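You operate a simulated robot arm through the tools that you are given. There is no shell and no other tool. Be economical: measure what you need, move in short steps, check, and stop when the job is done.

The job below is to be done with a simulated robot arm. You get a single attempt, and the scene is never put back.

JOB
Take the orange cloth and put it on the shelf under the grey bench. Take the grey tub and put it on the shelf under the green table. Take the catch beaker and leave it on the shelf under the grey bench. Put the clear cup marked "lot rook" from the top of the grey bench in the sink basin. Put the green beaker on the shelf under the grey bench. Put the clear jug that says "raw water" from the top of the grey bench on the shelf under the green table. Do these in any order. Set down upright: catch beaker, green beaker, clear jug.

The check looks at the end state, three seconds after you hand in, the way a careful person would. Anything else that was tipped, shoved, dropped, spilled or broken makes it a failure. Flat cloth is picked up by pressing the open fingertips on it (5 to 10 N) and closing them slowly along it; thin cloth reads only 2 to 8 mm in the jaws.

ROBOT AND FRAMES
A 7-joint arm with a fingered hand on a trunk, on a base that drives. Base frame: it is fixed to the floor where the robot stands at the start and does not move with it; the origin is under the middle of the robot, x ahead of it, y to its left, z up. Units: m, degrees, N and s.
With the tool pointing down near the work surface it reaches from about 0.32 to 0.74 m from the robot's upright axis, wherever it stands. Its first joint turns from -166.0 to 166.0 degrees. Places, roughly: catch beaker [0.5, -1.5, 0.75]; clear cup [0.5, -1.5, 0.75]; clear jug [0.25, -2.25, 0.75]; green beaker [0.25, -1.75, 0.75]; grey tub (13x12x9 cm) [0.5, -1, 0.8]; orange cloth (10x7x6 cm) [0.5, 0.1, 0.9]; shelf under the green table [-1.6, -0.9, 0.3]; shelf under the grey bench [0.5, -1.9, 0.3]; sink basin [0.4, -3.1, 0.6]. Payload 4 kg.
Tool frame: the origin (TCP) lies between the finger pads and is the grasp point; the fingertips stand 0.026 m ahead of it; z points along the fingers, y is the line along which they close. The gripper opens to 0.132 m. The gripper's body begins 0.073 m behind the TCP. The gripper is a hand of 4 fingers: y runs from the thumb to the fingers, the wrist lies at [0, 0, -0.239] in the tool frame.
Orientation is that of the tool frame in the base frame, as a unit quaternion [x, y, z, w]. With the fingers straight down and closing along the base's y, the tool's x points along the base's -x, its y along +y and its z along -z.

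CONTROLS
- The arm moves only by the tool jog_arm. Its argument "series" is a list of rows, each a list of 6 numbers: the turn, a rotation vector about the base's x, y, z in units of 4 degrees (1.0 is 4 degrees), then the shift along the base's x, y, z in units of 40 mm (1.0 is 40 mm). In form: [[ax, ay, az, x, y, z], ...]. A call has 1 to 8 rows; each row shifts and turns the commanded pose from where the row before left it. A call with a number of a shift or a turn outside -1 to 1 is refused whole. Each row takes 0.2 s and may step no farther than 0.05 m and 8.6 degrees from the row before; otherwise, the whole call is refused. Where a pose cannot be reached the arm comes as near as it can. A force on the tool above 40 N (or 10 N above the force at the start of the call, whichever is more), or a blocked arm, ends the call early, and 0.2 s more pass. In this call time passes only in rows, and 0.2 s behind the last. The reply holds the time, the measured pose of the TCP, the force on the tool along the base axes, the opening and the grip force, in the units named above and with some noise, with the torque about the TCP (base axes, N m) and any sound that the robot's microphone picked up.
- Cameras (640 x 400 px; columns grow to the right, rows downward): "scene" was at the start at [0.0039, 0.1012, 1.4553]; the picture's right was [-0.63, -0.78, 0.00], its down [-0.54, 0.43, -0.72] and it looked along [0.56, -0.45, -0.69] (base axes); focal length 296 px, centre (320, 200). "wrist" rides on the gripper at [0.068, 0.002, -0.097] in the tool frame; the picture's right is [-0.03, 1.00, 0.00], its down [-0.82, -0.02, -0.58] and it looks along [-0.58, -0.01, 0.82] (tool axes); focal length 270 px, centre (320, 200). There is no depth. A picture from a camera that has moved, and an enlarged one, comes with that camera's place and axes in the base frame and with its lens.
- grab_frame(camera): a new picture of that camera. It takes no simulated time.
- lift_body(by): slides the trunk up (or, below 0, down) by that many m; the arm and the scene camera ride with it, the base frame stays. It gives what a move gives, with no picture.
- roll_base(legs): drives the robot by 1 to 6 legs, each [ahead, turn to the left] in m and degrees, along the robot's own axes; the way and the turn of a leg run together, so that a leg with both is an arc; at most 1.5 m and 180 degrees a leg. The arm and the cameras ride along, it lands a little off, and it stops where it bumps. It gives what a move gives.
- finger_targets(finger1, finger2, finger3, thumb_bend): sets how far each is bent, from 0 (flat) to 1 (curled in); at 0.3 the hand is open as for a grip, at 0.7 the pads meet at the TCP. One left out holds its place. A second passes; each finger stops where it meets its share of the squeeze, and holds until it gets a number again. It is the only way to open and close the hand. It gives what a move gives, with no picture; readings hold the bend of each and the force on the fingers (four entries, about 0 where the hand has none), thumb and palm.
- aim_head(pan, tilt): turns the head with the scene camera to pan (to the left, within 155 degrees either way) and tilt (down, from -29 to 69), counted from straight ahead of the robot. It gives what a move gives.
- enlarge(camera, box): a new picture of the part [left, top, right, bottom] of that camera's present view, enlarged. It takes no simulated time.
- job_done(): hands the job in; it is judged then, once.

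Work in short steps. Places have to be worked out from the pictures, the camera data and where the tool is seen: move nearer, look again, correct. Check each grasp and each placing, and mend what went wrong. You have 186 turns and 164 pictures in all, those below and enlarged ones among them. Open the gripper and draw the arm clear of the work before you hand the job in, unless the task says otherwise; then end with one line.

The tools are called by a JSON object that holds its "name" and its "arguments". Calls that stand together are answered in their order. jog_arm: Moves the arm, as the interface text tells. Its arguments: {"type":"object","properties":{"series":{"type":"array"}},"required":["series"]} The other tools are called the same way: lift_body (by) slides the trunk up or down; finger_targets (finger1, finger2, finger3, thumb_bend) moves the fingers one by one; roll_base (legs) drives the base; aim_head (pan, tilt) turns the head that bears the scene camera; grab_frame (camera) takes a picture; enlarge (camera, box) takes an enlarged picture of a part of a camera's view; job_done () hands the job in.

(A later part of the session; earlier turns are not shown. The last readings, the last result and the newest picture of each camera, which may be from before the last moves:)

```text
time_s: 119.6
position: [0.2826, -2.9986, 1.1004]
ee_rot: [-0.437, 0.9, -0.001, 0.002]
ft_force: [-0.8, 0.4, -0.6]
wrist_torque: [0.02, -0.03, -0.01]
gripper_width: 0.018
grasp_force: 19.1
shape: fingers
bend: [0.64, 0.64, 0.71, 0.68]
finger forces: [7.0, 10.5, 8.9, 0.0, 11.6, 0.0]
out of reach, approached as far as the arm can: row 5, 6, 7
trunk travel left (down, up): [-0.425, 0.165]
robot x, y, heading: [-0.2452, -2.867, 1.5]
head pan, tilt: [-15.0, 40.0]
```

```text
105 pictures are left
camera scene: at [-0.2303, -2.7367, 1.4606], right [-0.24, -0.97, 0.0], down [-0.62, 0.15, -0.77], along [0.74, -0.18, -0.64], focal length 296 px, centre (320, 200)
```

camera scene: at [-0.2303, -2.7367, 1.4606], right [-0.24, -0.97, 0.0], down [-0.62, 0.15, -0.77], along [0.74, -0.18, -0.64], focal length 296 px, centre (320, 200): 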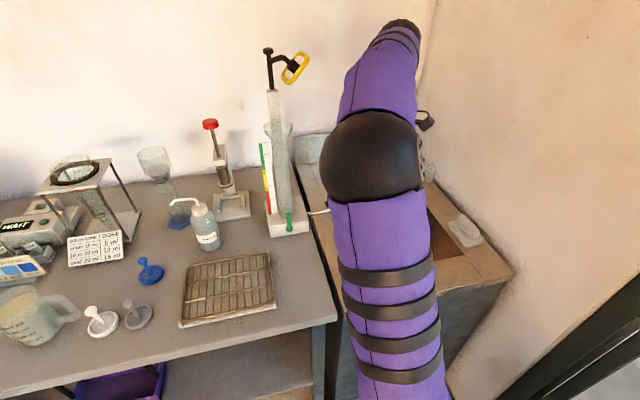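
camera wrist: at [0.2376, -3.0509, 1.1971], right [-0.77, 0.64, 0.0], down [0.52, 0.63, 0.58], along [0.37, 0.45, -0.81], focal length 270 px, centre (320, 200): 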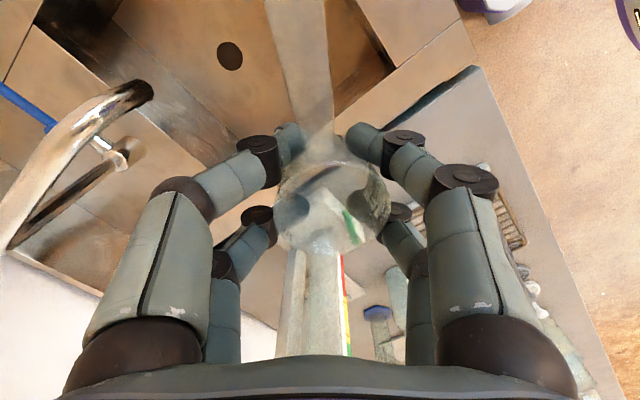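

Still yaw-limited. Turning the other way (to about -70°) keeps the handle along the basin's length and clear of the faucet, so I rotate there in steps at height.

{"name": "jog_arm", "arguments": {"series": [[0, 0, -1, 0, 0, 0.5], [0, 0, -1, 0, 0, 0.5], [0, 0, -1, 0, 0, 0], [0, 0, -1, 0, 0, 0], [0, 0, -1, 0, 0, 0], [0, 0, -1, 0, 0, 0], [0, 0, -1, 0, 0, 0], [0, 0, -1, 0, 0, 0]]}}

{"name": "jog_arm", "arguments": {"series": [[0, 0, -1, 0, 0, 0], [0, 0, -1, 0, 0, 0], [0, 0, -1, 0, 0, 0], [0, 0, -1, 0, 0, 0], [0, 0, -1, 0, -0.4, 0], [0, 0, -1, 0, -0.4, 0], [0, 0, -1, 0, -0.4, 0], [0, 0, -1, 0, -0.4, 0]]}}

{"name": "jog_arm", "arguments": {"series": [[0, 0, -1, 0, -0.3, 0], [0, 0, -1, 0, -0.3, 0], [0, 0, -1, 0, -0.3, 0], [0, 0, -1, 0, -0.3, 0], [0, 0, -1, 0, -0.3, 0], [0, 0, -1, 0, -0.3, 0], [0, 0, -1, 0.2, -0.3, 0], [0, 0, -1, 0.3, 0, 0]]}}

{"name": "jog_arm", "arguments": {"series": [[0, 0, -1, 0, 0, 0], [0, 0, -1, 0, 0, 0], [0, 0, -1, 0, 0, 0], [0, 0, -1, 0, 0, 0], [0, 0, -1, 0, 0, 0], [0, 0, -1, 0, 0, 0]]}}

{"name": "grab_frame", "arguments": {"camera": "wrist"}}

{"name": "grab_frame", "arguments": {"camera": "scene"}}

```text
time_s: 121.4
position: [0.2823, -3.0, 1.1399]
ee_rot: [-0.171, 0.985, -0.001, 0.002]
ft_force: [0.2, 0.3, -0.8]
wrist_torque: [0.0, 0.02, -0.03]
gripper_width: 0.0179
grasp_force: 19.0
shape: fingers
bend: [0.64, 0.64, 0.71, 0.68]
finger forces: [7.1, 10.9, 9.0, 0.0, 11.9, 0.0]
trunk travel left (down, up): [-0.425, 0.165]
robot x, y, heading: [-0.2494, -2.8644, 1.3]
head pan, tilt: [-15.0, 40.0]
```

```text
time_s: 123.2
position: [0.2722, -3.0532, 1.1364]
ee_rot: [0.106, 0.994, -0.001, 0.003]
ft_force: [-0.7, 0.3, 0.0]
wrist_torque: [0.0, 0.0, 0.01]
gripper_width: 0.0173
grasp_force: 19.8
shape: fingers
bend: [0.64, 0.64, 0.71, 0.68]
finger forces: [7.3, 10.7, 9.6, 0.0, 12.1, 0.0]
out of reach, approached as far as the arm can: row 8
trunk travel left (down, up): [-0.425, 0.165]
robot x, y, heading: [-0.2534, -2.869, 1.3]
head pan, tilt: [-15.0, 40.0]
```

```text
time_s: 125.0
position: [0.2665, -3.0648, 1.1307]
ee_rot: [0.376, 0.927, -0.002, 0.002]
ft_force: [0.8, 0.7, -0.6]
wrist_torque: [0.0, -0.01, -0.02]
gripper_width: 0.0173
grasp_force: 20.3
shape: fingers
bend: [0.64, 0.64, 0.71, 0.68]
finger forces: [7.2, 10.7, 9.6, 0.1, 12.3, 0.0]
out of reach, approached as far as the arm can: row 1, 2, 3, 4, 5, 6, 7
trunk travel left (down, up): [-0.425, 0.165]
robot x, y, heading: [-0.2526, -2.8695, 1.2]
head pan, tilt: [-15.0, 40.0]
```

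```text
time_s: 126.4
position: [0.2667, -3.063, 1.1308]
ee_rot: [0.561, 0.828, -0.003, 0.002]
ft_force: [0.7, -1.1, -0.3]
wrist_torque: [-0.04, -0.02, -0.01]
gripper_width: 0.0175
grasp_force: 20.0
shape: fingers
bend: [0.64, 0.64, 0.71, 0.68]
finger forces: [7.1, 10.8, 9.7, 0.0, 12.2, 0.0]
trunk travel left (down, up): [-0.425, 0.165]
robot x, y, heading: [-0.2545, -2.8685, 1.5]
head pan, tilt: [-15.0, 40.0]
```

```text
104 pictures are left
camera wrist: at [0.2425, -2.9972, 1.2284], right [0.94, 0.35, 0.0], down [0.28, -0.76, 0.58], along [0.2, -0.55, -0.81], focal length 270 px, centre (320, 200)
```

wrist: 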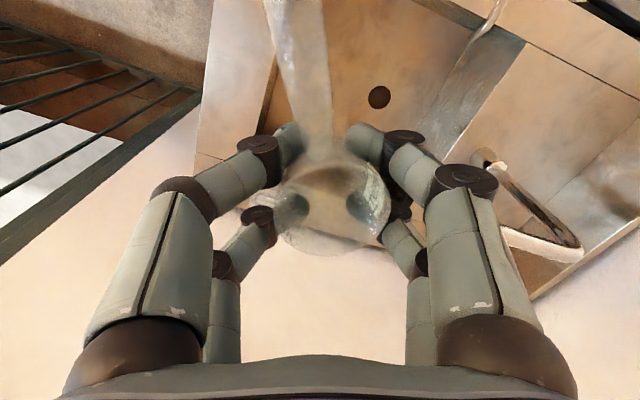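

```text
103 pictures are left
camera scene: at [-0.23, -2.7366, 1.4605], right [-0.24, -0.97, 0.0], down [-0.62, 0.15, -0.77], along [0.74, -0.18, -0.64], focal length 296 px, centre (320, 200)
```

scene: 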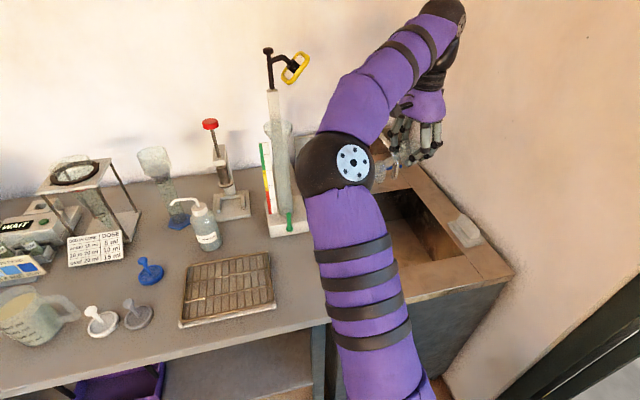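

The limit was vertical reach at this height, so I raise the trunk to gain reach, then move to (0.32,-3.15).

{"name": "lift_body", "arguments": {"by": 0.16}}

{"name": "jog_arm", "arguments": {"series": [[0, 0, 0, 0.3, -0.4, -0.8], [0, 0, 0, 0.3, -0.4, -0.8], [0, 0, 0, 0.3, -0.5, -0.8], [0, 0, 0, 0.3, -0.5, -0.8], [0, 0, 0, 0.1, -0.4, -0.8]]}}

{"name": "grab_frame", "arguments": {"camera": "wrist"}}

{"name": "grab_frame", "arguments": {"camera": "scene"}}

```text
time_s: 128.2
position: [0.2674, -3.0623, 1.2922]
ee_rot: [0.559, 0.829, -0.003, 0.003]
ft_force: [-1.0, -0.6, -0.7]
wrist_torque: [-0.01, 0.03, 0.0]
gripper_width: 0.0174
grasp_force: 19.6
shape: fingers
bend: [0.64, 0.64, 0.71, 0.68]
finger forces: [7.2, 10.8, 9.7, 0.0, 12.2, 0.0]
trunk travel left (down, up): [-0.585, 0.005]
robot x, y, heading: [-0.2511, -2.8665, 1.0]
head pan, tilt: [-15.0, 40.0]
```

```text
time_s: 129.4
position: [0.2972, -3.0797, 1.1447]
ee_rot: [0.56, 0.829, -0.003, 0.002]
ft_force: [1.1, -0.5, -0.7]
wrist_torque: [-0.04, -0.02, -0.03]
gripper_width: 0.0172
grasp_force: 20.1
shape: fingers
bend: [0.64, 0.64, 0.71, 0.68]
finger forces: [7.5, 11.0, 9.8, 0.1, 12.3, 0.0]
out of reach, approached as far as the arm can: row 1, 3, 4
trunk travel left (down, up): [-0.585, 0.005]
robot x, y, heading: [-0.2499, -2.8662, 1.5]
head pan, tilt: [-15.0, 40.0]
```

```text
102 pictures are left
camera wrist: at [0.2723, -3.0136, 1.2405], right [0.94, 0.35, 0.0], down [0.28, -0.76, 0.58], along [0.2, -0.55, -0.81], focal length 270 px, centre (320, 200)
```

wrist: 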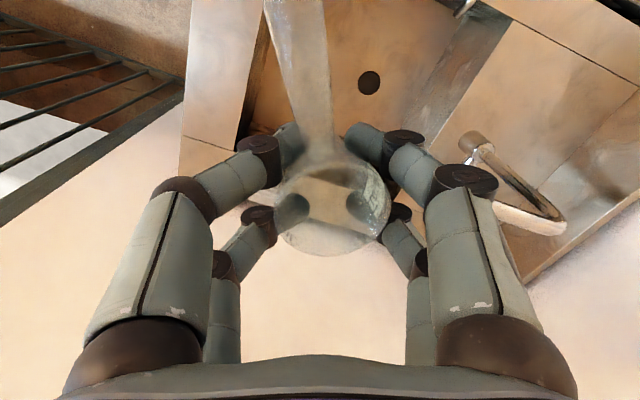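

```text
101 pictures are left
camera scene: at [-0.2303, -2.7366, 1.6206], right [-0.24, -0.97, 0.0], down [-0.62, 0.15, -0.77], along [0.74, -0.18, -0.64], focal length 296 px, centre (320, 200)
```

scene: 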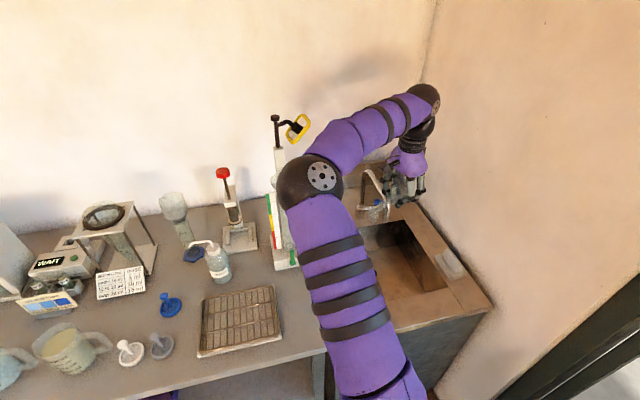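

I zoom in on the faucet and hand to locate the spout relative to the hand.

{"name": "enlarge", "arguments": {"camera": "scene", "box": [340, 130, 500, 310]}}

```text
2.22 times, centred on (420, 220) of scene
camera zoom: at [-0.2303, -2.7366, 1.6206], right [-0.24, -0.97, 0.0], down [-0.62, 0.15, -0.77], along [0.74, -0.18, -0.64], focal length 659 px, centre (98, 156)
```

zoom: 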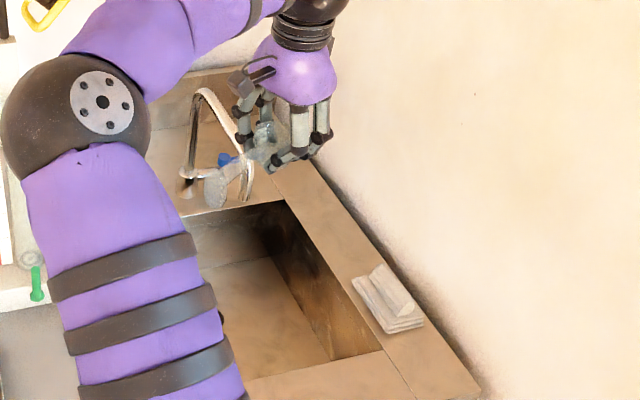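

The spout tip is near (0.43,-3.12,0.93), so staying at x≤0.33 is safe. I lower while moving to (0.315,-3.14).

{"name": "jog_arm", "arguments": {"series": [[0, 0, 0, 0, -0.2, -1], [0, 0, 0, 0.1, -0.3, -1], [0, 0, 0, 0.1, -0.5, -0.8], [0, 0, 0, 0.1, -0.5, -0.5]]}}

{"name": "grab_frame", "arguments": {"camera": "wrist"}}

{"name": "enlarge", "arguments": {"camera": "scene", "box": [340, 130, 500, 310]}}

```text
time_s: 130.4
position: [0.2964, -3.0969, 1.039]
ee_rot: [0.559, 0.829, -0.003, 0.003]
ft_force: [0.7, -0.1, -0.1]
wrist_torque: [-0.02, 0.0, -0.01]
gripper_width: 0.017
grasp_force: 20.3
shape: fingers
bend: [0.64, 0.64, 0.71, 0.68]
finger forces: [7.8, 11.2, 10.0, 0.0, 12.3, 0.1]
out of reach, approached as far as the arm can: row 2, 3, 4
trunk travel left (down, up): [-0.585, 0.005]
robot x, y, heading: [-0.2491, -2.865, 1.3]
head pan, tilt: [-15.0, 40.0]
```

```text
99 pictures are left
camera wrist: at [0.2717, -3.0307, 1.1354], right [0.94, 0.35, 0.0], down [0.29, -0.76, 0.58], along [0.2, -0.55, -0.81], focal length 270 px, centre (320, 200)
```

wrist: 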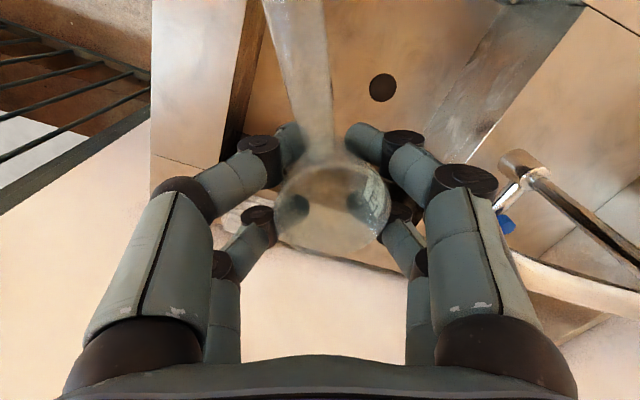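

```text
2.22 times, centred on (420, 220) of scene
camera zoom: at [-0.2297, -2.7365, 1.6205], right [-0.24, -0.97, 0.0], down [-0.62, 0.15, -0.77], along [0.74, -0.18, -0.64], focal length 659 px, centre (98, 156)
```

zoom: 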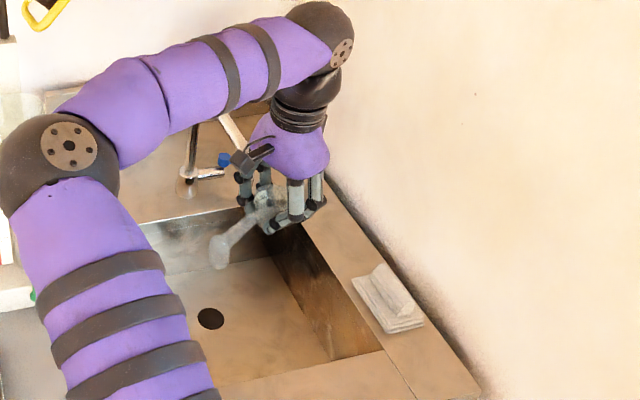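

I lower a bit further above the rim, then try shifting -y by 4 cm so the handle clears the left rim.

{"name": "jog_arm", "arguments": {"series": [[0, 0, 0, 0, 0, -1], [0, 0, 0, 0, 0, -0.8], [0, 0, 0, 0, -0.5, 0], [0, 0, 0, 0.1, -0.5, 0]]}}

{"name": "grab_frame", "arguments": {"camera": "wrist"}}

{"name": "enlarge", "arguments": {"camera": "scene", "box": [340, 130, 500, 310]}}

```text
time_s: 131.4
position: [0.3013, -3.1013, 0.969]
ee_rot: [0.559, 0.829, -0.003, 0.002]
ft_force: [0.3, -0.9, -0.1]
wrist_torque: [0.02, -0.01, -0.05]
gripper_width: 0.0167
grasp_force: 20.8
shape: fingers
bend: [0.64, 0.64, 0.71, 0.68]
finger forces: [7.6, 11.2, 10.0, 0.0, 12.4, 0.0]
out of reach, approached as far as the arm can: row 3, 4
trunk travel left (down, up): [-0.585, 0.005]
robot x, y, heading: [-0.2501, -2.8695, 1.0]
head pan, tilt: [-15.0, 40.0]
```

```text
97 pictures are left
camera wrist: at [0.276, -3.0358, 1.0659], right [0.94, 0.35, 0.0], down [0.29, -0.76, 0.58], along [0.2, -0.55, -0.81], focal length 270 px, centre (320, 200)
```

wrist: 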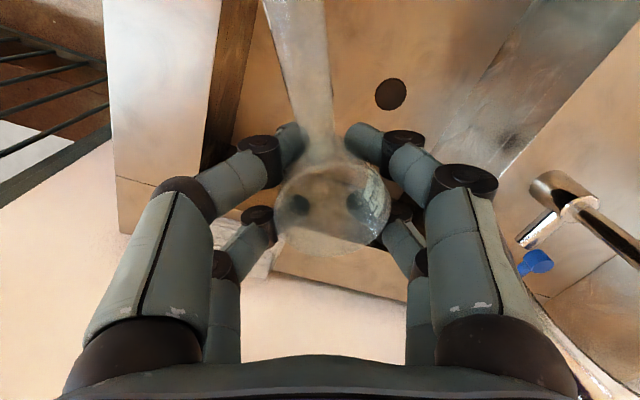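

```text
2.22 times, centred on (420, 220) of scene
camera zoom: at [-0.2296, -2.7366, 1.6205], right [-0.24, -0.97, 0.0], down [-0.62, 0.15, -0.77], along [0.74, -0.18, -0.64], focal length 659 px, centre (98, 156)
```

zoom: 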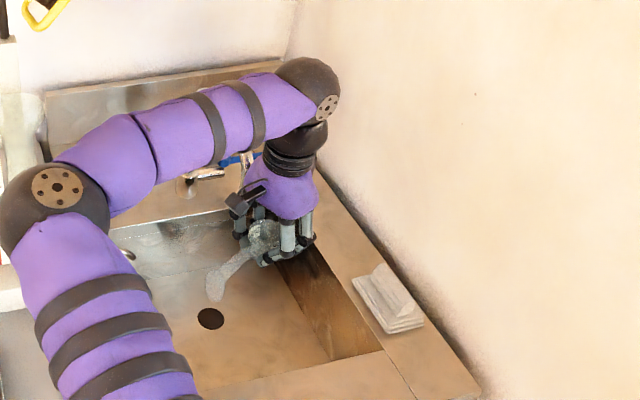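

The handle should clear the rims (left ≈-2.93, front ≈0.21) by about 3 cm. I lower into the basin in stages.

{"name": "jog_arm", "arguments": {"series": [[0, 0, 0, 0.1, -0.2, -1], [0, 0, 0, 0, -0.1, -1], [0, 0, 0, 0, -0.1, -1]]}}

{"name": "grab_frame", "arguments": {"camera": "wrist"}}

{"name": "enlarge", "arguments": {"camera": "scene", "box": [340, 130, 500, 310]}}

```text
time_s: 132.2
position: [0.2956, -3.0963, 0.8635]
ee_rot: [0.559, 0.829, -0.004, 0.004]
ft_force: [-0.2, 0.0, 0.6]
wrist_torque: [-0.02, 0.0, -0.01]
gripper_width: 0.0167
grasp_force: 20.8
shape: fingers
bend: [0.64, 0.64, 0.71, 0.68]
finger forces: [7.8, 11.2, 10.2, 0.0, 12.5, 0.0]
out of reach, approached as far as the arm can: row 1, 2, 3
trunk travel left (down, up): [-0.585, 0.005]
robot x, y, heading: [-0.251, -2.8692, 1.3]
head pan, tilt: [-15.0, 40.0]
```

```text
95 pictures are left
camera wrist: at [0.2701, -3.0298, 0.9598], right [0.94, 0.35, 0.0], down [0.28, -0.76, 0.59], along [0.2, -0.55, -0.81], focal length 270 px, centre (320, 200)
```

wrist: 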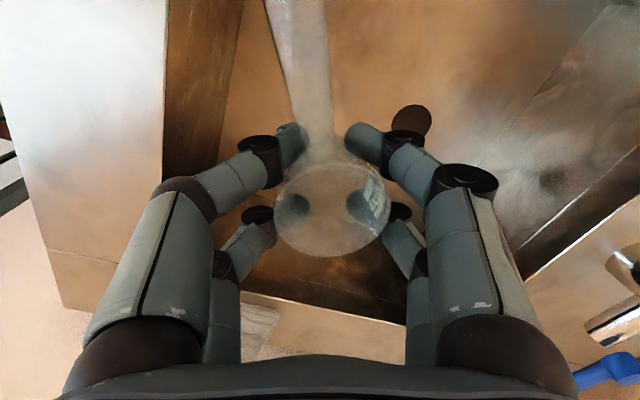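

```text
2.22 times, centred on (420, 220) of scene
camera zoom: at [-0.2301, -2.7365, 1.6206], right [-0.24, -0.97, 0.0], down [-0.62, 0.15, -0.77], along [0.74, -0.18, -0.64], focal length 659 px, centre (98, 156)
```

zoom: 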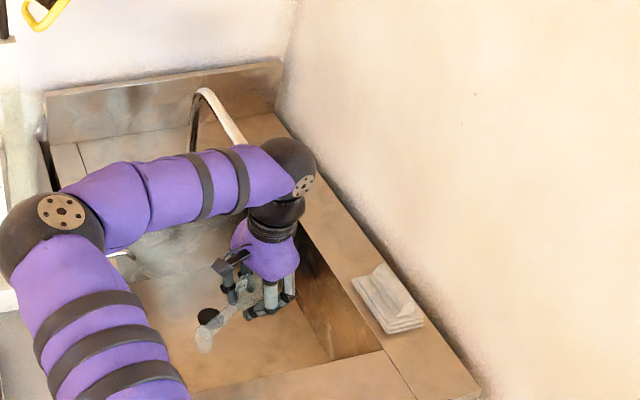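

The knob end is at about (0.26,-3.01), well inside the rims. I continue down carefully.

{"name": "jog_arm", "arguments": {"series": [[0, 0, 0, 0, -0.2, -0.8], [0, 0, 0, 0, -0.2, -0.8], [0, 0, 0, 0, -0.2, -0.8]]}}

{"name": "grab_frame", "arguments": {"camera": "wrist"}}

{"name": "enlarge", "arguments": {"camera": "scene", "box": [340, 130, 500, 310]}}

```text
time_s: 133.0
position: [0.2798, -3.0766, 0.7863]
ee_rot: [0.559, 0.829, -0.003, 0.004]
ft_force: [0.1, 0.8, -1.4]
wrist_torque: [-0.01, -0.02, 0.0]
gripper_width: 0.0165
grasp_force: 20.6
shape: fingers
bend: [0.64, 0.64, 0.71, 0.68]
finger forces: [7.7, 11.3, 10.2, 0.0, 12.4, 0.0]
out of reach, approached as far as the arm can: row 1, 2, 3
trunk travel left (down, up): [-0.585, 0.005]
robot x, y, heading: [-0.2491, -2.8705, 1.3]
head pan, tilt: [-15.0, 40.0]
```

```text
93 pictures are left
camera wrist: at [0.2542, -3.0085, 0.8832], right [0.94, 0.35, 0.0], down [0.28, -0.76, 0.59], along [0.2, -0.55, -0.81], focal length 270 px, centre (320, 200)
```

wrist: 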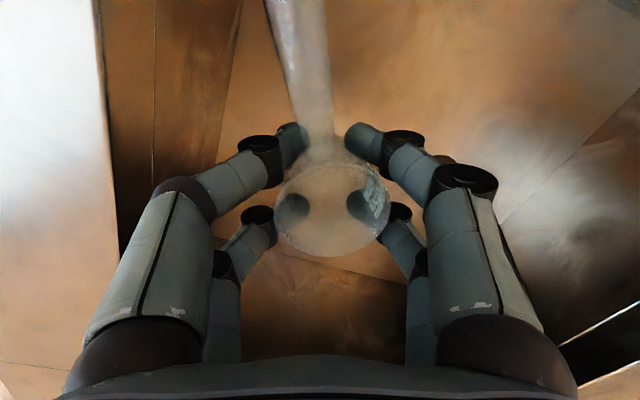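

```text
2.22 times, centred on (420, 220) of scene
camera zoom: at [-0.2299, -2.7366, 1.6206], right [-0.24, -0.97, 0.0], down [-0.62, 0.15, -0.77], along [0.74, -0.18, -0.64], focal length 659 px, centre (98, 156)
```

zoom: 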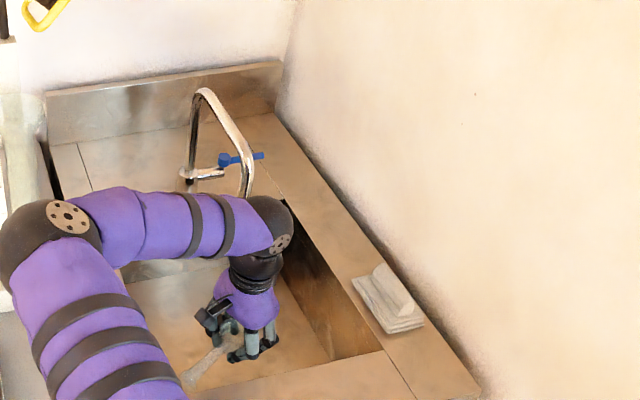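

Arm jogs now drift toward the robot, so I nudge the base 3 cm ahead and use the trunk for the last straight descent.

{"name": "roll_base", "arguments": {"legs": [[0.03, 0]]}}

{"name": "lift_body", "arguments": {"by": -0.07}}

{"name": "grab_frame", "arguments": {"camera": "wrist"}}

{"name": "enlarge", "arguments": {"camera": "scene", "box": [340, 130, 500, 310]}}

```text
time_s: 133.9
position: [0.3089, -3.0733, 0.7858]
ee_rot: [0.559, 0.829, -0.004, 0.004]
ft_force: [-0.3, -0.4, -1.7]
wrist_torque: [-0.02, -0.02, 0.02]
gripper_width: 0.0165
grasp_force: 20.6
shape: fingers
bend: [0.64, 0.64, 0.71, 0.68]
finger forces: [7.7, 11.3, 10.1, 0.0, 12.6, 0.1]
trunk travel left (down, up): [-0.585, 0.005]
robot x, y, heading: [-0.2188, -2.8654, 1.1]
head pan, tilt: [-15.0, 40.0]
```

```text
time_s: 134.9
position: [0.3101, -3.0743, 0.7168]
ee_rot: [0.559, 0.829, -0.003, 0.004]
ft_force: [0.3, -0.7, 0.1]
wrist_torque: [0.0, -0.03, 0.0]
gripper_width: 0.0167
grasp_force: 20.9
shape: fingers
bend: [0.64, 0.64, 0.71, 0.68]
finger forces: [7.8, 11.3, 10.2, 0.0, 12.5, 0.1]
trunk travel left (down, up): [-0.515, 0.075]
robot x, y, heading: [-0.2203, -2.8656, 1.4]
head pan, tilt: [-15.0, 40.0]
```

```text
91 pictures are left
camera wrist: at [0.2844, -3.0078, 0.8136], right [0.94, 0.35, 0.0], down [0.29, -0.76, 0.59], along [0.21, -0.55, -0.81], focal length 270 px, centre (320, 200)
```

wrist: 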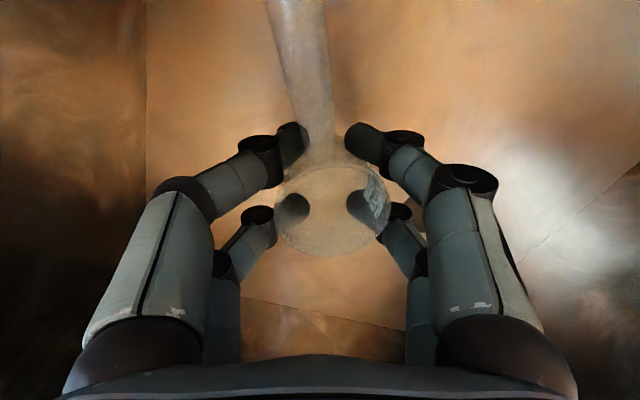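

```text
2.22 times, centred on (420, 220) of scene
camera zoom: at [-0.2001, -2.7359, 1.5506], right [-0.24, -0.97, 0.0], down [-0.62, 0.15, -0.77], along [0.74, -0.18, -0.64], focal length 659 px, centre (98, 156)
```

zoom: 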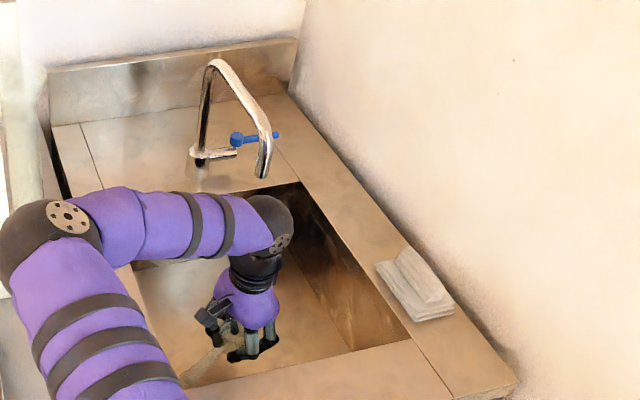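

The hand is in the basin near the floor. I jog down in small steps, watching for contact.

{"name": "jog_arm", "arguments": {"series": [[0, 0, 0, 0, 0, -0.3], [0, 0, 0, 0, 0, -0.3], [0, 0, 0, 0, 0, -0.3], [0, 0, 0, 0, 0, -0.3]]}}

{"name": "grab_frame", "arguments": {"camera": "wrist"}}

```text
time_s: 135.9
position: [0.3024, -3.0576, 0.6809]
ee_rot: [0.559, 0.829, -0.005, 0.006]
ft_force: [0.3, 0.6, 0.3]
wrist_torque: [-0.02, -0.01, -0.01]
gripper_width: 0.0161
grasp_force: 20.9
shape: fingers
bend: [0.64, 0.64, 0.71, 0.68]
finger forces: [7.7, 11.3, 10.2, 0.0, 12.4, 0.0]
out of reach, approached as far as the arm can: row 1, 2, 3, 4
trunk travel left (down, up): [-0.515, 0.075]
robot x, y, heading: [-0.2205, -2.8718, 1.2]
head pan, tilt: [-15.0, 40.0]
```

```text
89 pictures are left
camera wrist: at [0.2774, -2.9898, 0.7762], right [0.94, 0.35, 0.0], down [0.28, -0.76, 0.59], along [0.21, -0.55, -0.81], focal length 270 px, centre (320, 200)
```

wrist: 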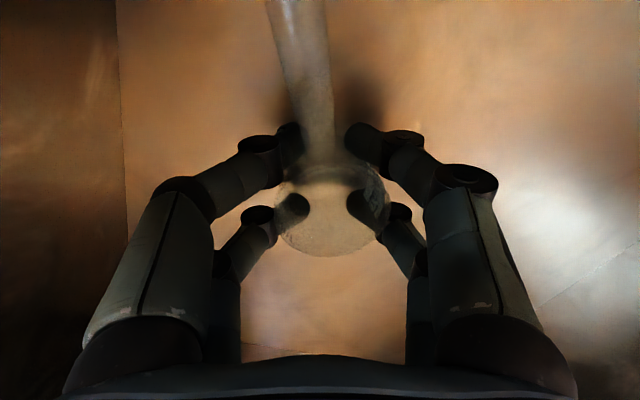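

Shadows show the floor is close. I use the trunk for the last centimetres.

{"name": "lift_body", "arguments": {"by": -0.015}}

{"name": "lift_body", "arguments": {"by": -0.012}}

{"name": "grab_frame", "arguments": {"camera": "wrist"}}

```text
time_s: 136.5
position: [0.3062, -3.0575, 0.6754]
ee_rot: [0.559, 0.829, -0.003, 0.011]
ft_force: [-3.7, 1.6, 18.5]
wrist_torque: [0.18, -0.11, 0.05]
gripper_width: 0.0152
grasp_force: 27.0
shape: fingers
bend: [0.69, 0.68, 0.71, 0.67]
finger forces: [14.6, 12.4, 11.8, 0.0, 14.5, 0.0]
trunk travel left (down, up): [-0.503, 0.087]
robot x, y, heading: [-0.2211, -2.8709, 0.9]
head pan, tilt: [-15.0, 40.0]
stopped: the force on the tool passed its limit at 49 N (the readings are from after the stop); the commanded pose is now the measured one
```

```text
time_s: 136.8
position: [0.3083, -3.0576, 0.6737]
ee_rot: [0.559, 0.829, -0.002, 0.014]
ft_force: [-4.6, 1.2, 19.0]
wrist_torque: [0.22, -0.02, 0.01]
gripper_width: 0.0151
grasp_force: 27.9
shape: fingers
bend: [0.7, 0.68, 0.71, 0.67]
finger forces: [16.6, 12.8, 12.4, 0.1, 14.6, 0.1]
trunk travel left (down, up): [-0.5, 0.09]
robot x, y, heading: [-0.2168, -2.8666, 1.4]
head pan, tilt: [-15.0, 40.0]
stopped: the force on the tool passed its limit at 51 N (the readings are from after the stop); the commanded pose is now the measured one
```

```text
88 pictures are left
camera wrist: at [0.281, -2.9916, 0.7698], right [0.94, 0.35, 0.01], down [0.28, -0.75, 0.6], along [0.22, -0.56, -0.8], focal length 270 px, centre (320, 200)
```

wrist: 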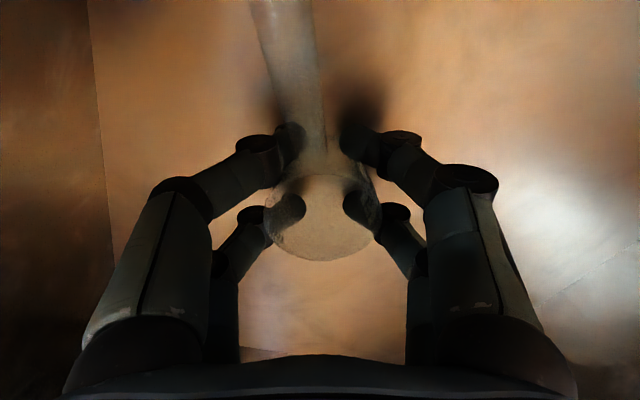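

On the floor of the basin. I open the hand and lift the trunk straight up.

{"name": "finger_targets", "arguments": {"finger1": 0.45, "finger2": 0.45, "finger3": 0.45, "thumb_bend": 0.45}}

{"name": "lift_body", "arguments": {"by": 0.09}}

{"name": "grab_frame", "arguments": {"camera": "wrist"}}

```text
time_s: 137.2
position: [0.3136, -3.0585, 0.6787]
ee_rot: [0.557, 0.83, 0.001, 0.019]
ft_force: [5.6, 2.1, 25.3]
wrist_torque: [0.17, 1.04, -0.15]
gripper_width: 0.0736
grasp_force: 13.0
shape: fingers
bend: [0.45, 0.45, 0.45, 0.48]
finger forces: [0.0, 0.0, 0.1, 0.0, 25.4, 0.1]
trunk travel left (down, up): [-0.5, 0.09]
robot x, y, heading: [-0.2203, -2.8673, 1.0]
head pan, tilt: [-15.0, 40.0]
stopped: the force on the tool passed its limit at 43 N (the readings are from after the stop); the commanded pose is now the measured one
```

```text
time_s: 138.5
position: [0.3112, -3.0587, 0.7656]
ee_rot: [0.559, 0.829, 0.0, 0.017]
ft_force: [0.5, -1.0, 0.4]
wrist_torque: [0.0, 0.0, 0.0]
gripper_width: 0.0825
grasp_force: 0.0
shape: fingers
bend: [0.45, 0.45, 0.45, 0.45]
finger forces: [0.0, 0.1, 0.1, 0.0, 0.1, 0.0]
trunk travel left (down, up): [-0.59, 0.0]
robot x, y, heading: [-0.22, -2.8676, 1.2]
head pan, tilt: [-15.0, 40.0]
```

```text
87 pictures are left
camera wrist: at [0.2846, -2.9917, 0.8611], right [0.94, 0.35, 0.02], down [0.27, -0.75, 0.6], along [0.23, -0.56, -0.8], focal length 270 px, centre (320, 200)
```

wrist: 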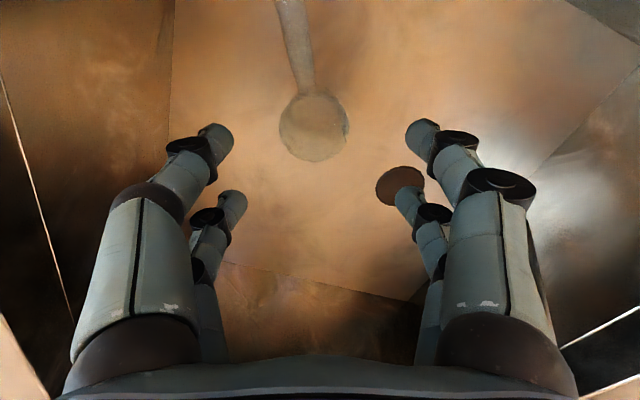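

The cup rests upright in the basin. I raise the arm straight out, then back away from the sink.

{"name": "jog_arm", "arguments": {"series": [[0, 0, 0, 0, 0, 1], [0, 0, 0, 0, 0, 1], [0, 0, 0, 0, 0, 1], [0, 0, 0, 0, 0, 1], [0, 0, 0, 0, 0, 1], [0, 0, 0, 0, 0, 1], [0, 0, 0, 0, 0, 1], [0, 0, 0, 0, 0, 1]]}}

{"name": "jog_arm", "arguments": {"series": [[0, 0, 1, -0.7, 0.5, 0], [0, 0, 1, -0.7, 0.5, 0], [0, 0, 1, -0.7, 0.5, 0], [0, 0, 1, -0.5, 0.7, 0], [0, 0, 1, -0.2, 0.8, 0], [0, 0, 1, 0, 0.8, 0], [0, 0, 1, 0, 0.8, 0], [0, 0, 1, 0, 0.8, 0]]}}

{"name": "jog_arm", "arguments": {"series": [[0, 0, 1, 0, 0, 0], [0, 0, 1, 0, 0, 0], [0, 0, 1, 0, 0, 0], [0, 0, 1, 0, 0, 0], [0, 0, 1, 0, 0, 0], [0, 0, 1, 0, 0, 0], [0, 0, 1, 0, 0, 0], [0, 0, 1, 0, 0, 0]]}}

{"name": "grab_frame", "arguments": {"camera": "scene"}}

```text
time_s: 140.3
position: [0.3138, -3.0594, 1.0864]
ee_rot: [0.558, 0.83, -0.001, 0.017]
ft_force: [-0.3, 0.1, -0.5]
wrist_torque: [0.01, -0.02, 0.03]
gripper_width: 0.0825
grasp_force: 0.0
shape: fingers
bend: [0.45, 0.45, 0.45, 0.45]
finger forces: [0.0, 0.1, 0.0, 0.0, 0.1, 0.0]
trunk travel left (down, up): [-0.59, 0.0]
robot x, y, heading: [-0.2207, -2.8654, 1.4]
head pan, tilt: [-15.0, 40.0]
```

```text
time_s: 142.1
position: [0.1994, -2.8416, 1.0854]
ee_rot: [0.308, 0.951, 0.003, 0.016]
ft_force: [0.3, 0.6, -0.3]
wrist_torque: [0.02, -0.04, 0.02]
gripper_width: 0.0821
grasp_force: 0.2
shape: fingers
bend: [0.45, 0.45, 0.45, 0.45]
finger forces: [0.0, 0.1, 0.0, 0.1, 0.0, 0.1]
trunk travel left (down, up): [-0.59, 0.0]
robot x, y, heading: [-0.2157, -2.867, 1.3]
head pan, tilt: [-15.0, 40.0]
```

```text
time_s: 143.9
position: [0.1999, -2.8427, 1.0856]
ee_rot: [0.033, 0.999, 0.008, 0.014]
ft_force: [-0.4, 0.4, -0.8]
wrist_torque: [0.02, 0.04, 0.03]
gripper_width: 0.0823
grasp_force: 0.0
shape: fingers
bend: [0.45, 0.45, 0.45, 0.45]
finger forces: [0.0, 0.0, 0.0, 0.1, 0.0, 0.0]
trunk travel left (down, up): [-0.59, 0.0]
robot x, y, heading: [-0.2204, -2.8646, 1.2]
head pan, tilt: [-15.0, 40.0]
```

```text
86 pictures are left
camera scene: at [-0.2001, -2.7359, 1.6253], right [-0.24, -0.97, 0.0], down [-0.62, 0.15, -0.77], along [0.74, -0.18, -0.64], focal length 296 px, centre (320, 200)
```

scene: 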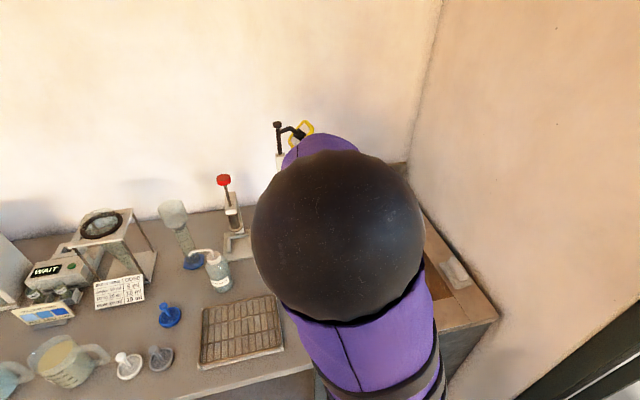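

The cup is done. Next is the raw-water jug at ≈(0.237,-2.207) with its handle toward -y. I position the base to approach diagonally from front-right (heading ≈48°), with the hand wide open.

{"name": "roll_base", "arguments": {"legs": [[-0.04, 0], [0, 88], [0.15, 0], [0, -42]]}}

{"name": "finger_targets", "arguments": {"finger1": 0.3, "finger2": 0.3, "finger3": 0.3, "thumb_bend": 0.3}}

{"name": "lift_body", "arguments": {"by": -0.16}}

{"name": "aim_head", "arguments": {"pan": 8, "tilt": 45}}

{"name": "grab_frame", "arguments": {"camera": "scene"}}

```text
time_s: 152.0
position: [0.0282, -2.4092, 1.0861]
ee_rot: [-0.346, 0.938, 0.014, 0.01]
ft_force: [-0.1, 0.3, -0.6]
wrist_torque: [-0.02, -0.02, 0.01]
gripper_width: 0.0825
grasp_force: 0.1
shape: fingers
bend: [0.45, 0.45, 0.45, 0.45]
finger forces: [0.0, 0.0, 0.1, 0.0, 0.1, 0.0]
trunk travel left (down, up): [-0.59, 0.0]
robot x, y, heading: [-0.2557, -2.7191, 45.5]
head pan, tilt: [-15.0, 40.0]
```

```text
time_s: 153.0
position: [0.0277, -2.4091, 1.0853]
ee_rot: [-0.346, 0.938, 0.013, 0.01]
ft_force: [0.1, -0.8, 0.6]
wrist_torque: [-0.02, -0.01, 0.02]
gripper_width: 0.1327
grasp_force: 0.0
shape: fingers
bend: [0.3, 0.3, 0.3, 0.3]
finger forces: [0.1, 0.0, 0.0, 0.0, 0.0, 0.0]
trunk travel left (down, up): [-0.59, 0.0]
robot x, y, heading: [-0.2506, -2.7251, 45.4]
head pan, tilt: [-15.0, 40.0]
```

```text
time_s: 154.8
position: [0.0271, -2.4101, 0.9266]
ee_rot: [-0.346, 0.938, 0.013, 0.01]
ft_force: [0.0, -0.1, 0.0]
wrist_torque: [0.02, 0.03, 0.02]
gripper_width: 0.1324
grasp_force: 0.1
shape: fingers
bend: [0.3, 0.3, 0.3, 0.3]
finger forces: [0.1, 0.1, 0.0, 0.0, 0.1, 0.0]
trunk travel left (down, up): [-0.43, 0.16]
robot x, y, heading: [-0.2511, -2.7214, 45.6]
head pan, tilt: [-15.0, 40.0]
```

```text
time_s: 155.7
position: [0.028, -2.4102, 0.926]
ee_rot: [-0.347, 0.938, 0.012, 0.009]
ft_force: [-0.4, -0.4, -0.7]
wrist_torque: [-0.03, 0.02, 0.0]
gripper_width: 0.1324
grasp_force: 0.1
shape: fingers
bend: [0.3, 0.3, 0.3, 0.3]
finger forces: [0.0, 0.0, 0.0, 0.0, 0.0, 0.0]
trunk travel left (down, up): [-0.43, 0.16]
robot x, y, heading: [-0.2538, -2.7171, 45.6]
head pan, tilt: [8.0, 45.0]
```

```text
85 pictures are left
camera scene: at [-0.3573, -2.5903, 1.4581], right [0.8, -0.59, 0.0], down [-0.42, -0.57, -0.71], along [0.42, 0.57, -0.71], focal length 296 px, centre (320, 200)
```

scene: 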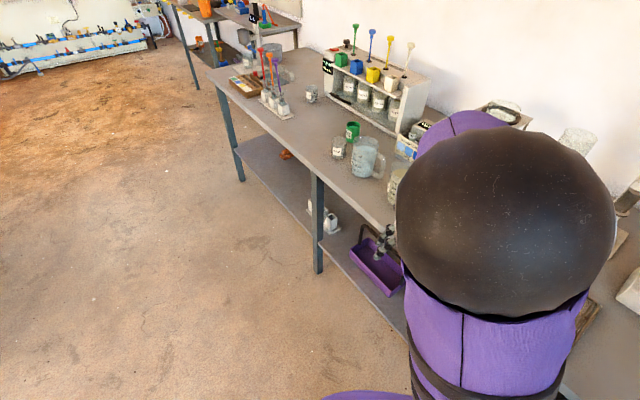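

The hand yaw matches the approach. I tilt it about 48° forward while moving to a stand-off in front of the jug.

{"name": "jog_arm", "arguments": {"series": [[0.65, -0.76, 0, 0.2, 0.2, 0.3], [0.65, -0.76, 0, 0.2, 0.2, 0.3], [0.65, -0.76, 0, 0.2, 0.2, 0.3], [0.65, -0.76, 0, 0.2, 0.2, 0], [0.65, -0.76, 0, 0.2, 0.2, 0], [0.65, -0.76, 0, 0.2, 0.2, 0], [0.65, -0.76, 0, 0.2, 0.2, 0], [0.65, -0.76, 0, 0.2, 0.2, 0]]}}

{"name": "jog_arm", "arguments": {"series": [[0.65, -0.76, 0, 0.2, 0.2, 0], [0.65, -0.76, 0, 0.2, 0.2, 0], [0.65, -0.76, 0, 0, 0, 0], [0.65, -0.76, 0, 0, 0, 0]]}}

{"name": "grab_frame", "arguments": {"camera": "wrist"}}

{"name": "grab_frame", "arguments": {"camera": "scene"}}

```text
time_s: 157.5
position: [0.092, -2.3456, 0.9615]
ee_rot: [-0.335, 0.897, 0.108, 0.267]
ft_force: [0.2, 0.1, 1.0]
wrist_torque: [0.0, -0.01, -0.01]
gripper_width: 0.1326
grasp_force: 0.0
shape: fingers
bend: [0.3, 0.3, 0.3, 0.3]
finger forces: [0.1, 0.1, 0.0, 0.0, 0.1, 0.0]
trunk travel left (down, up): [-0.43, 0.16]
robot x, y, heading: [-0.2539, -2.7211, 45.5]
head pan, tilt: [8.0, 45.0]
```

```text
time_s: 158.5
position: [0.1078, -2.329, 0.9625]
ee_rot: [-0.318, 0.85, 0.153, 0.391]
ft_force: [-0.1, -0.3, -0.1]
wrist_torque: [-0.01, 0.0, -0.02]
gripper_width: 0.1323
grasp_force: 0.1
shape: fingers
bend: [0.3, 0.3, 0.3, 0.3]
finger forces: [0.1, 0.1, 0.0, 0.1, 0.1, 0.1]
trunk travel left (down, up): [-0.43, 0.16]
robot x, y, heading: [-0.2522, -2.7196, 45.6]
head pan, tilt: [8.0, 45.0]
```

```text
84 pictures are left
camera wrist: at [0.0175, -2.4052, 0.9735], right [-0.65, 0.76, 0.03], down [0.09, 0.03, 1.0], along [0.76, 0.65, -0.09], focal length 270 px, centre (320, 200)
```

wrist: 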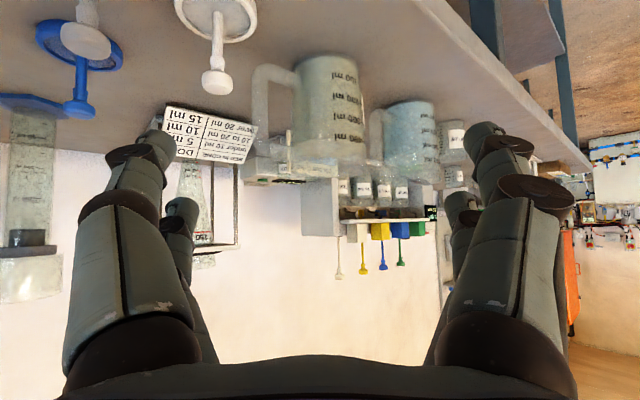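

```text
83 pictures are left
camera scene: at [-0.3573, -2.5903, 1.4581], right [0.8, -0.59, 0.0], down [-0.42, -0.57, -0.71], along [0.42, 0.57, -0.71], focal length 296 px, centre (320, 200)
```

scene: 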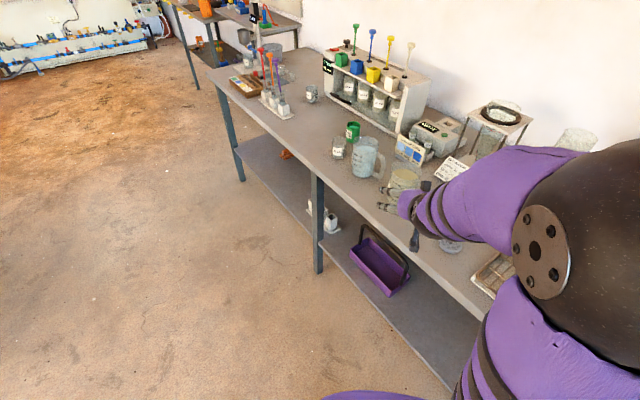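

The jug is at ≈(0.233,-2.203), base z≈0.786, rim ≈0.92, with the handle toward -y, which would be too near the thumb. I yaw 20° more and shift +x so the thumb passes clear of the handle.

{"name": "jog_arm", "arguments": {"series": [[0, 0, 1, 0.3, 0, 0], [0, 0, 1, 0.3, 0, 0], [0, 0, 1, 0.3, 0, 0], [0, 0, 1, 0.3, 0, 0], [0, 0, 1, 0.3, 0, 0]]}}

{"name": "grab_frame", "arguments": {"camera": "wrist"}}

```text
time_s: 159.7
position: [0.1541, -2.3276, 0.9654]
ee_rot: [-0.437, 0.794, 0.208, 0.368]
ft_force: [-0.3, -0.2, 0.3]
wrist_torque: [0.01, 0.01, -0.01]
gripper_width: 0.1326
grasp_force: 0.1
shape: fingers
bend: [0.3, 0.3, 0.3, 0.3]
finger forces: [0.1, 0.1, 0.2, 0.1, 0.0, 0.0]
out of reach, approached as far as the arm can: row 1, 2, 3
trunk travel left (down, up): [-0.43, 0.16]
robot x, y, heading: [-0.2575, -2.725, 45.4]
head pan, tilt: [8.0, 45.0]
```

```text
82 pictures are left
camera wrist: at [0.0896, -2.425, 0.9746], right [-0.84, 0.55, 0.03], down [0.07, 0.05, 1.0], along [0.54, 0.84, -0.08], focal length 270 px, centre (320, 200)
```

wrist: 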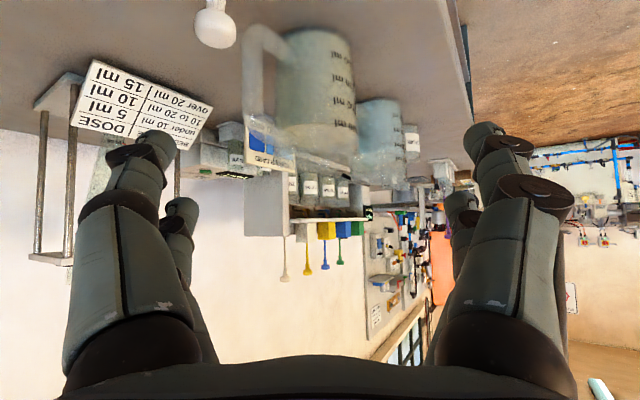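

The jug is centred on the hand axis, and the handle's outer end at (0.231,-2.30) lies just inside the thumb's line. I move in at height until over the jug, then check before descending.

{"name": "jog_arm", "arguments": {"series": [[0, 0, 0, 0.45, 0.8, 0], [0, 0, 0, 0.45, 0.8, 0], [0, 0, 0, 0.45, 0.8, 0], [0, 0, 0, 0.45, 0.7, 0]]}}

{"name": "grab_frame", "arguments": {"camera": "wrist"}}

{"name": "enlarge", "arguments": {"camera": "scene", "box": [300, 90, 520, 270]}}

```text
time_s: 160.7
position: [0.2251, -2.2033, 0.965]
ee_rot: [-0.437, 0.794, 0.208, 0.368]
ft_force: [0.7, -0.3, 0.7]
wrist_torque: [0.02, 0.04, -0.02]
gripper_width: 0.1326
grasp_force: 0.2
shape: fingers
bend: [0.3, 0.3, 0.3, 0.3]
finger forces: [0.1, 0.0, 0.0, 0.0, 0.0, 0.0]
trunk travel left (down, up): [-0.43, 0.16]
robot x, y, heading: [-0.2529, -2.7201, 45.7]
head pan, tilt: [8.0, 45.0]
```

```text
81 pictures are left
camera wrist: at [0.1609, -2.3013, 0.9756], right [-0.84, 0.55, 0.03], down [0.07, 0.05, 1.0], along [0.54, 0.84, -0.08], focal length 270 px, centre (320, 200)
```

wrist: 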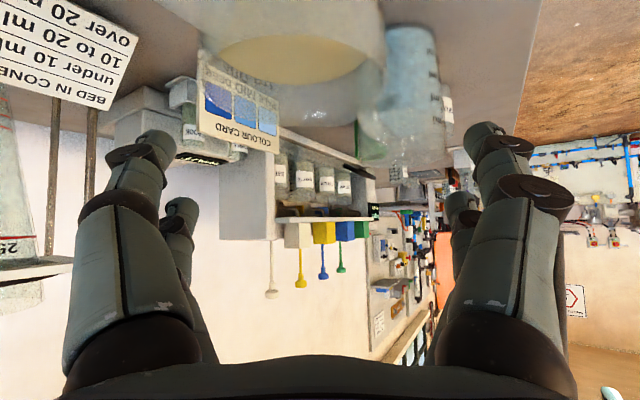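

```text
2.22 times, centred on (410, 180) of scene
camera zoom: at [-0.3573, -2.5903, 1.458], right [0.8, -0.59, 0.0], down [-0.42, -0.57, -0.71], along [0.42, 0.57, -0.71], focal length 659 px, centre (120, 244)
```

zoom: 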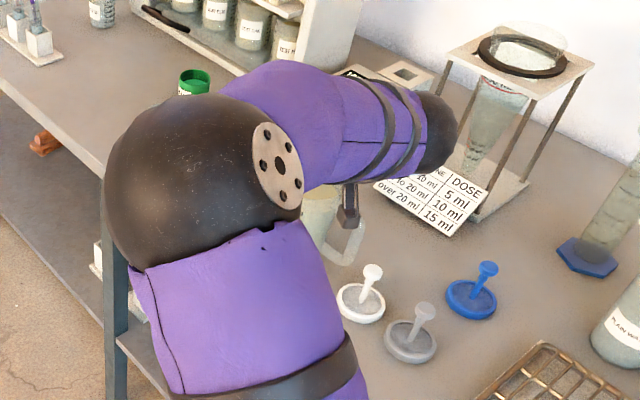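

The jug is about 1 cm toward the thumb side. I correct by that amount and lower in small steps to z≈0.88.

{"name": "jog_arm", "arguments": {"series": [[0, 0, 0, 0.2, -0.15, -0.4], [0, 0, 0, 0, 0, -0.5], [0, 0, 0, 0, 0, -0.5]]}}

{"name": "grab_frame", "arguments": {"camera": "wrist"}}

{"name": "enlarge", "arguments": {"camera": "scene", "box": [340, 130, 500, 250]}}

```text
time_s: 161.5
position: [0.2325, -2.211, 0.9088]
ee_rot: [-0.436, 0.794, 0.208, 0.369]
ft_force: [0.8, 0.6, 0.1]
wrist_torque: [0.03, 0.02, -0.02]
gripper_width: 0.1324
grasp_force: 0.0
shape: fingers
bend: [0.3, 0.3, 0.3, 0.3]
finger forces: [0.0, 0.0, 0.1, 0.1, 0.0, 0.0]
trunk travel left (down, up): [-0.43, 0.16]
robot x, y, heading: [-0.2538, -2.7206, 45.2]
head pan, tilt: [8.0, 45.0]
```

```text
79 pictures are left
camera wrist: at [0.1687, -2.3086, 0.9182], right [-0.84, 0.55, 0.03], down [0.07, 0.05, 1.0], along [0.54, 0.84, -0.08], focal length 270 px, centre (320, 200)
```

wrist: 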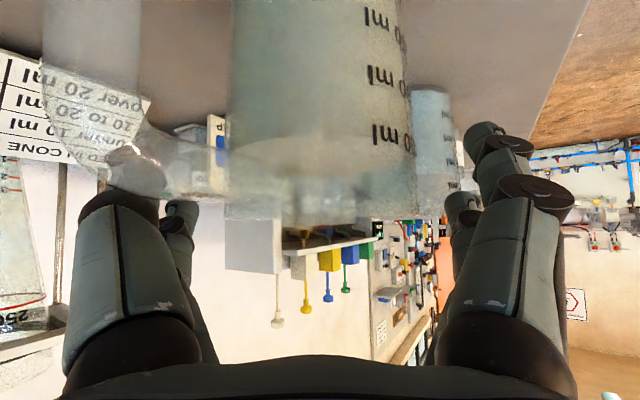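

```text
3.33 times, centred on (420, 190) of scene
camera zoom: at [-0.3573, -2.5902, 1.4581], right [0.8, -0.59, 0.0], down [-0.42, -0.57, -0.71], along [0.42, 0.57, -0.71], focal length 988 px, centre (-13, 233)
```

zoom: 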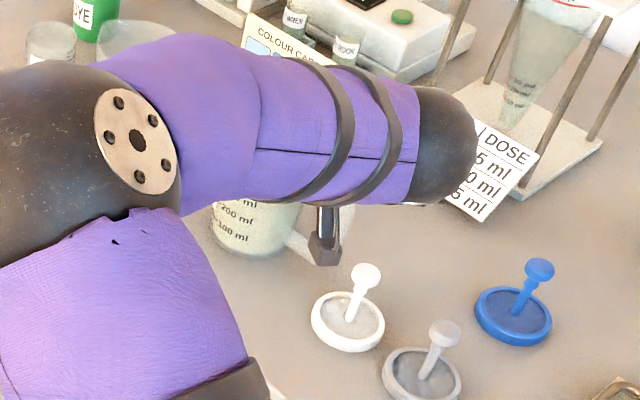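

The thumb passes over and beyond the jug's handle. I lower only 12 mm more to keep clearance, then close gently.

{"name": "jog_arm", "arguments": {"series": [[0, 0, 0, 0, 0, -0.32]]}}

{"name": "finger_targets", "arguments": {"finger1": 0.46, "finger2": 0.46, "finger3": 0.46, "thumb_bend": 0.46}}

{"name": "grab_frame", "arguments": {"camera": "wrist"}}

```text
time_s: 161.9
position: [0.2335, -2.2098, 0.8951]
ee_rot: [-0.435, 0.794, 0.207, 0.371]
ft_force: [0.1, 0.5, 0.7]
wrist_torque: [-0.09, 0.0, 0.01]
gripper_width: 0.1325
grasp_force: 0.4
shape: fingers
bend: [0.3, 0.3, 0.3, 0.3]
finger forces: [0.1, 0.1, 0.1, 0.0, 1.1, 0.0]
trunk travel left (down, up): [-0.43, 0.16]
robot x, y, heading: [-0.2577, -2.7189, 45.5]
head pan, tilt: [8.0, 45.0]
```

```text
time_s: 162.9
position: [0.2327, -2.2097, 0.8964]
ee_rot: [-0.436, 0.794, 0.208, 0.37]
ft_force: [1.4, -2.2, 6.0]
wrist_torque: [-0.21, 0.02, 0.11]
gripper_width: 0.0828
grasp_force: 2.5
shape: fingers
bend: [0.45, 0.46, 0.46, 0.46]
finger forces: [0.8, 0.3, 0.0, 0.1, 4.9, 0.0]
trunk travel left (down, up): [-0.43, 0.16]
robot x, y, heading: [-0.2545, -2.7181, 45.4]
head pan, tilt: [8.0, 45.0]
```

```text
77 pictures are left
camera wrist: at [0.1687, -2.3087, 0.9066], right [-0.84, 0.55, 0.03], down [0.07, 0.05, 1.0], along [0.54, 0.84, -0.08], focal length 270 px, centre (320, 200)
```

wrist: 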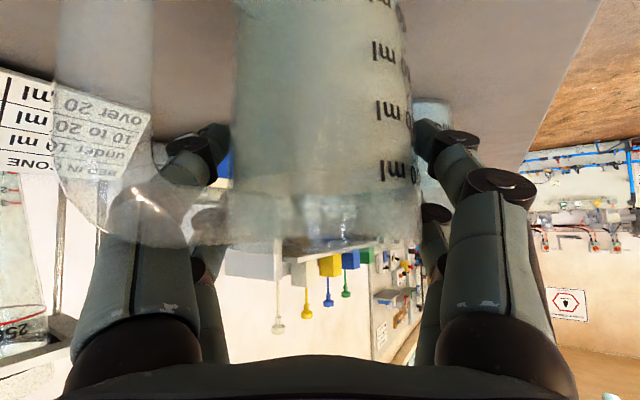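

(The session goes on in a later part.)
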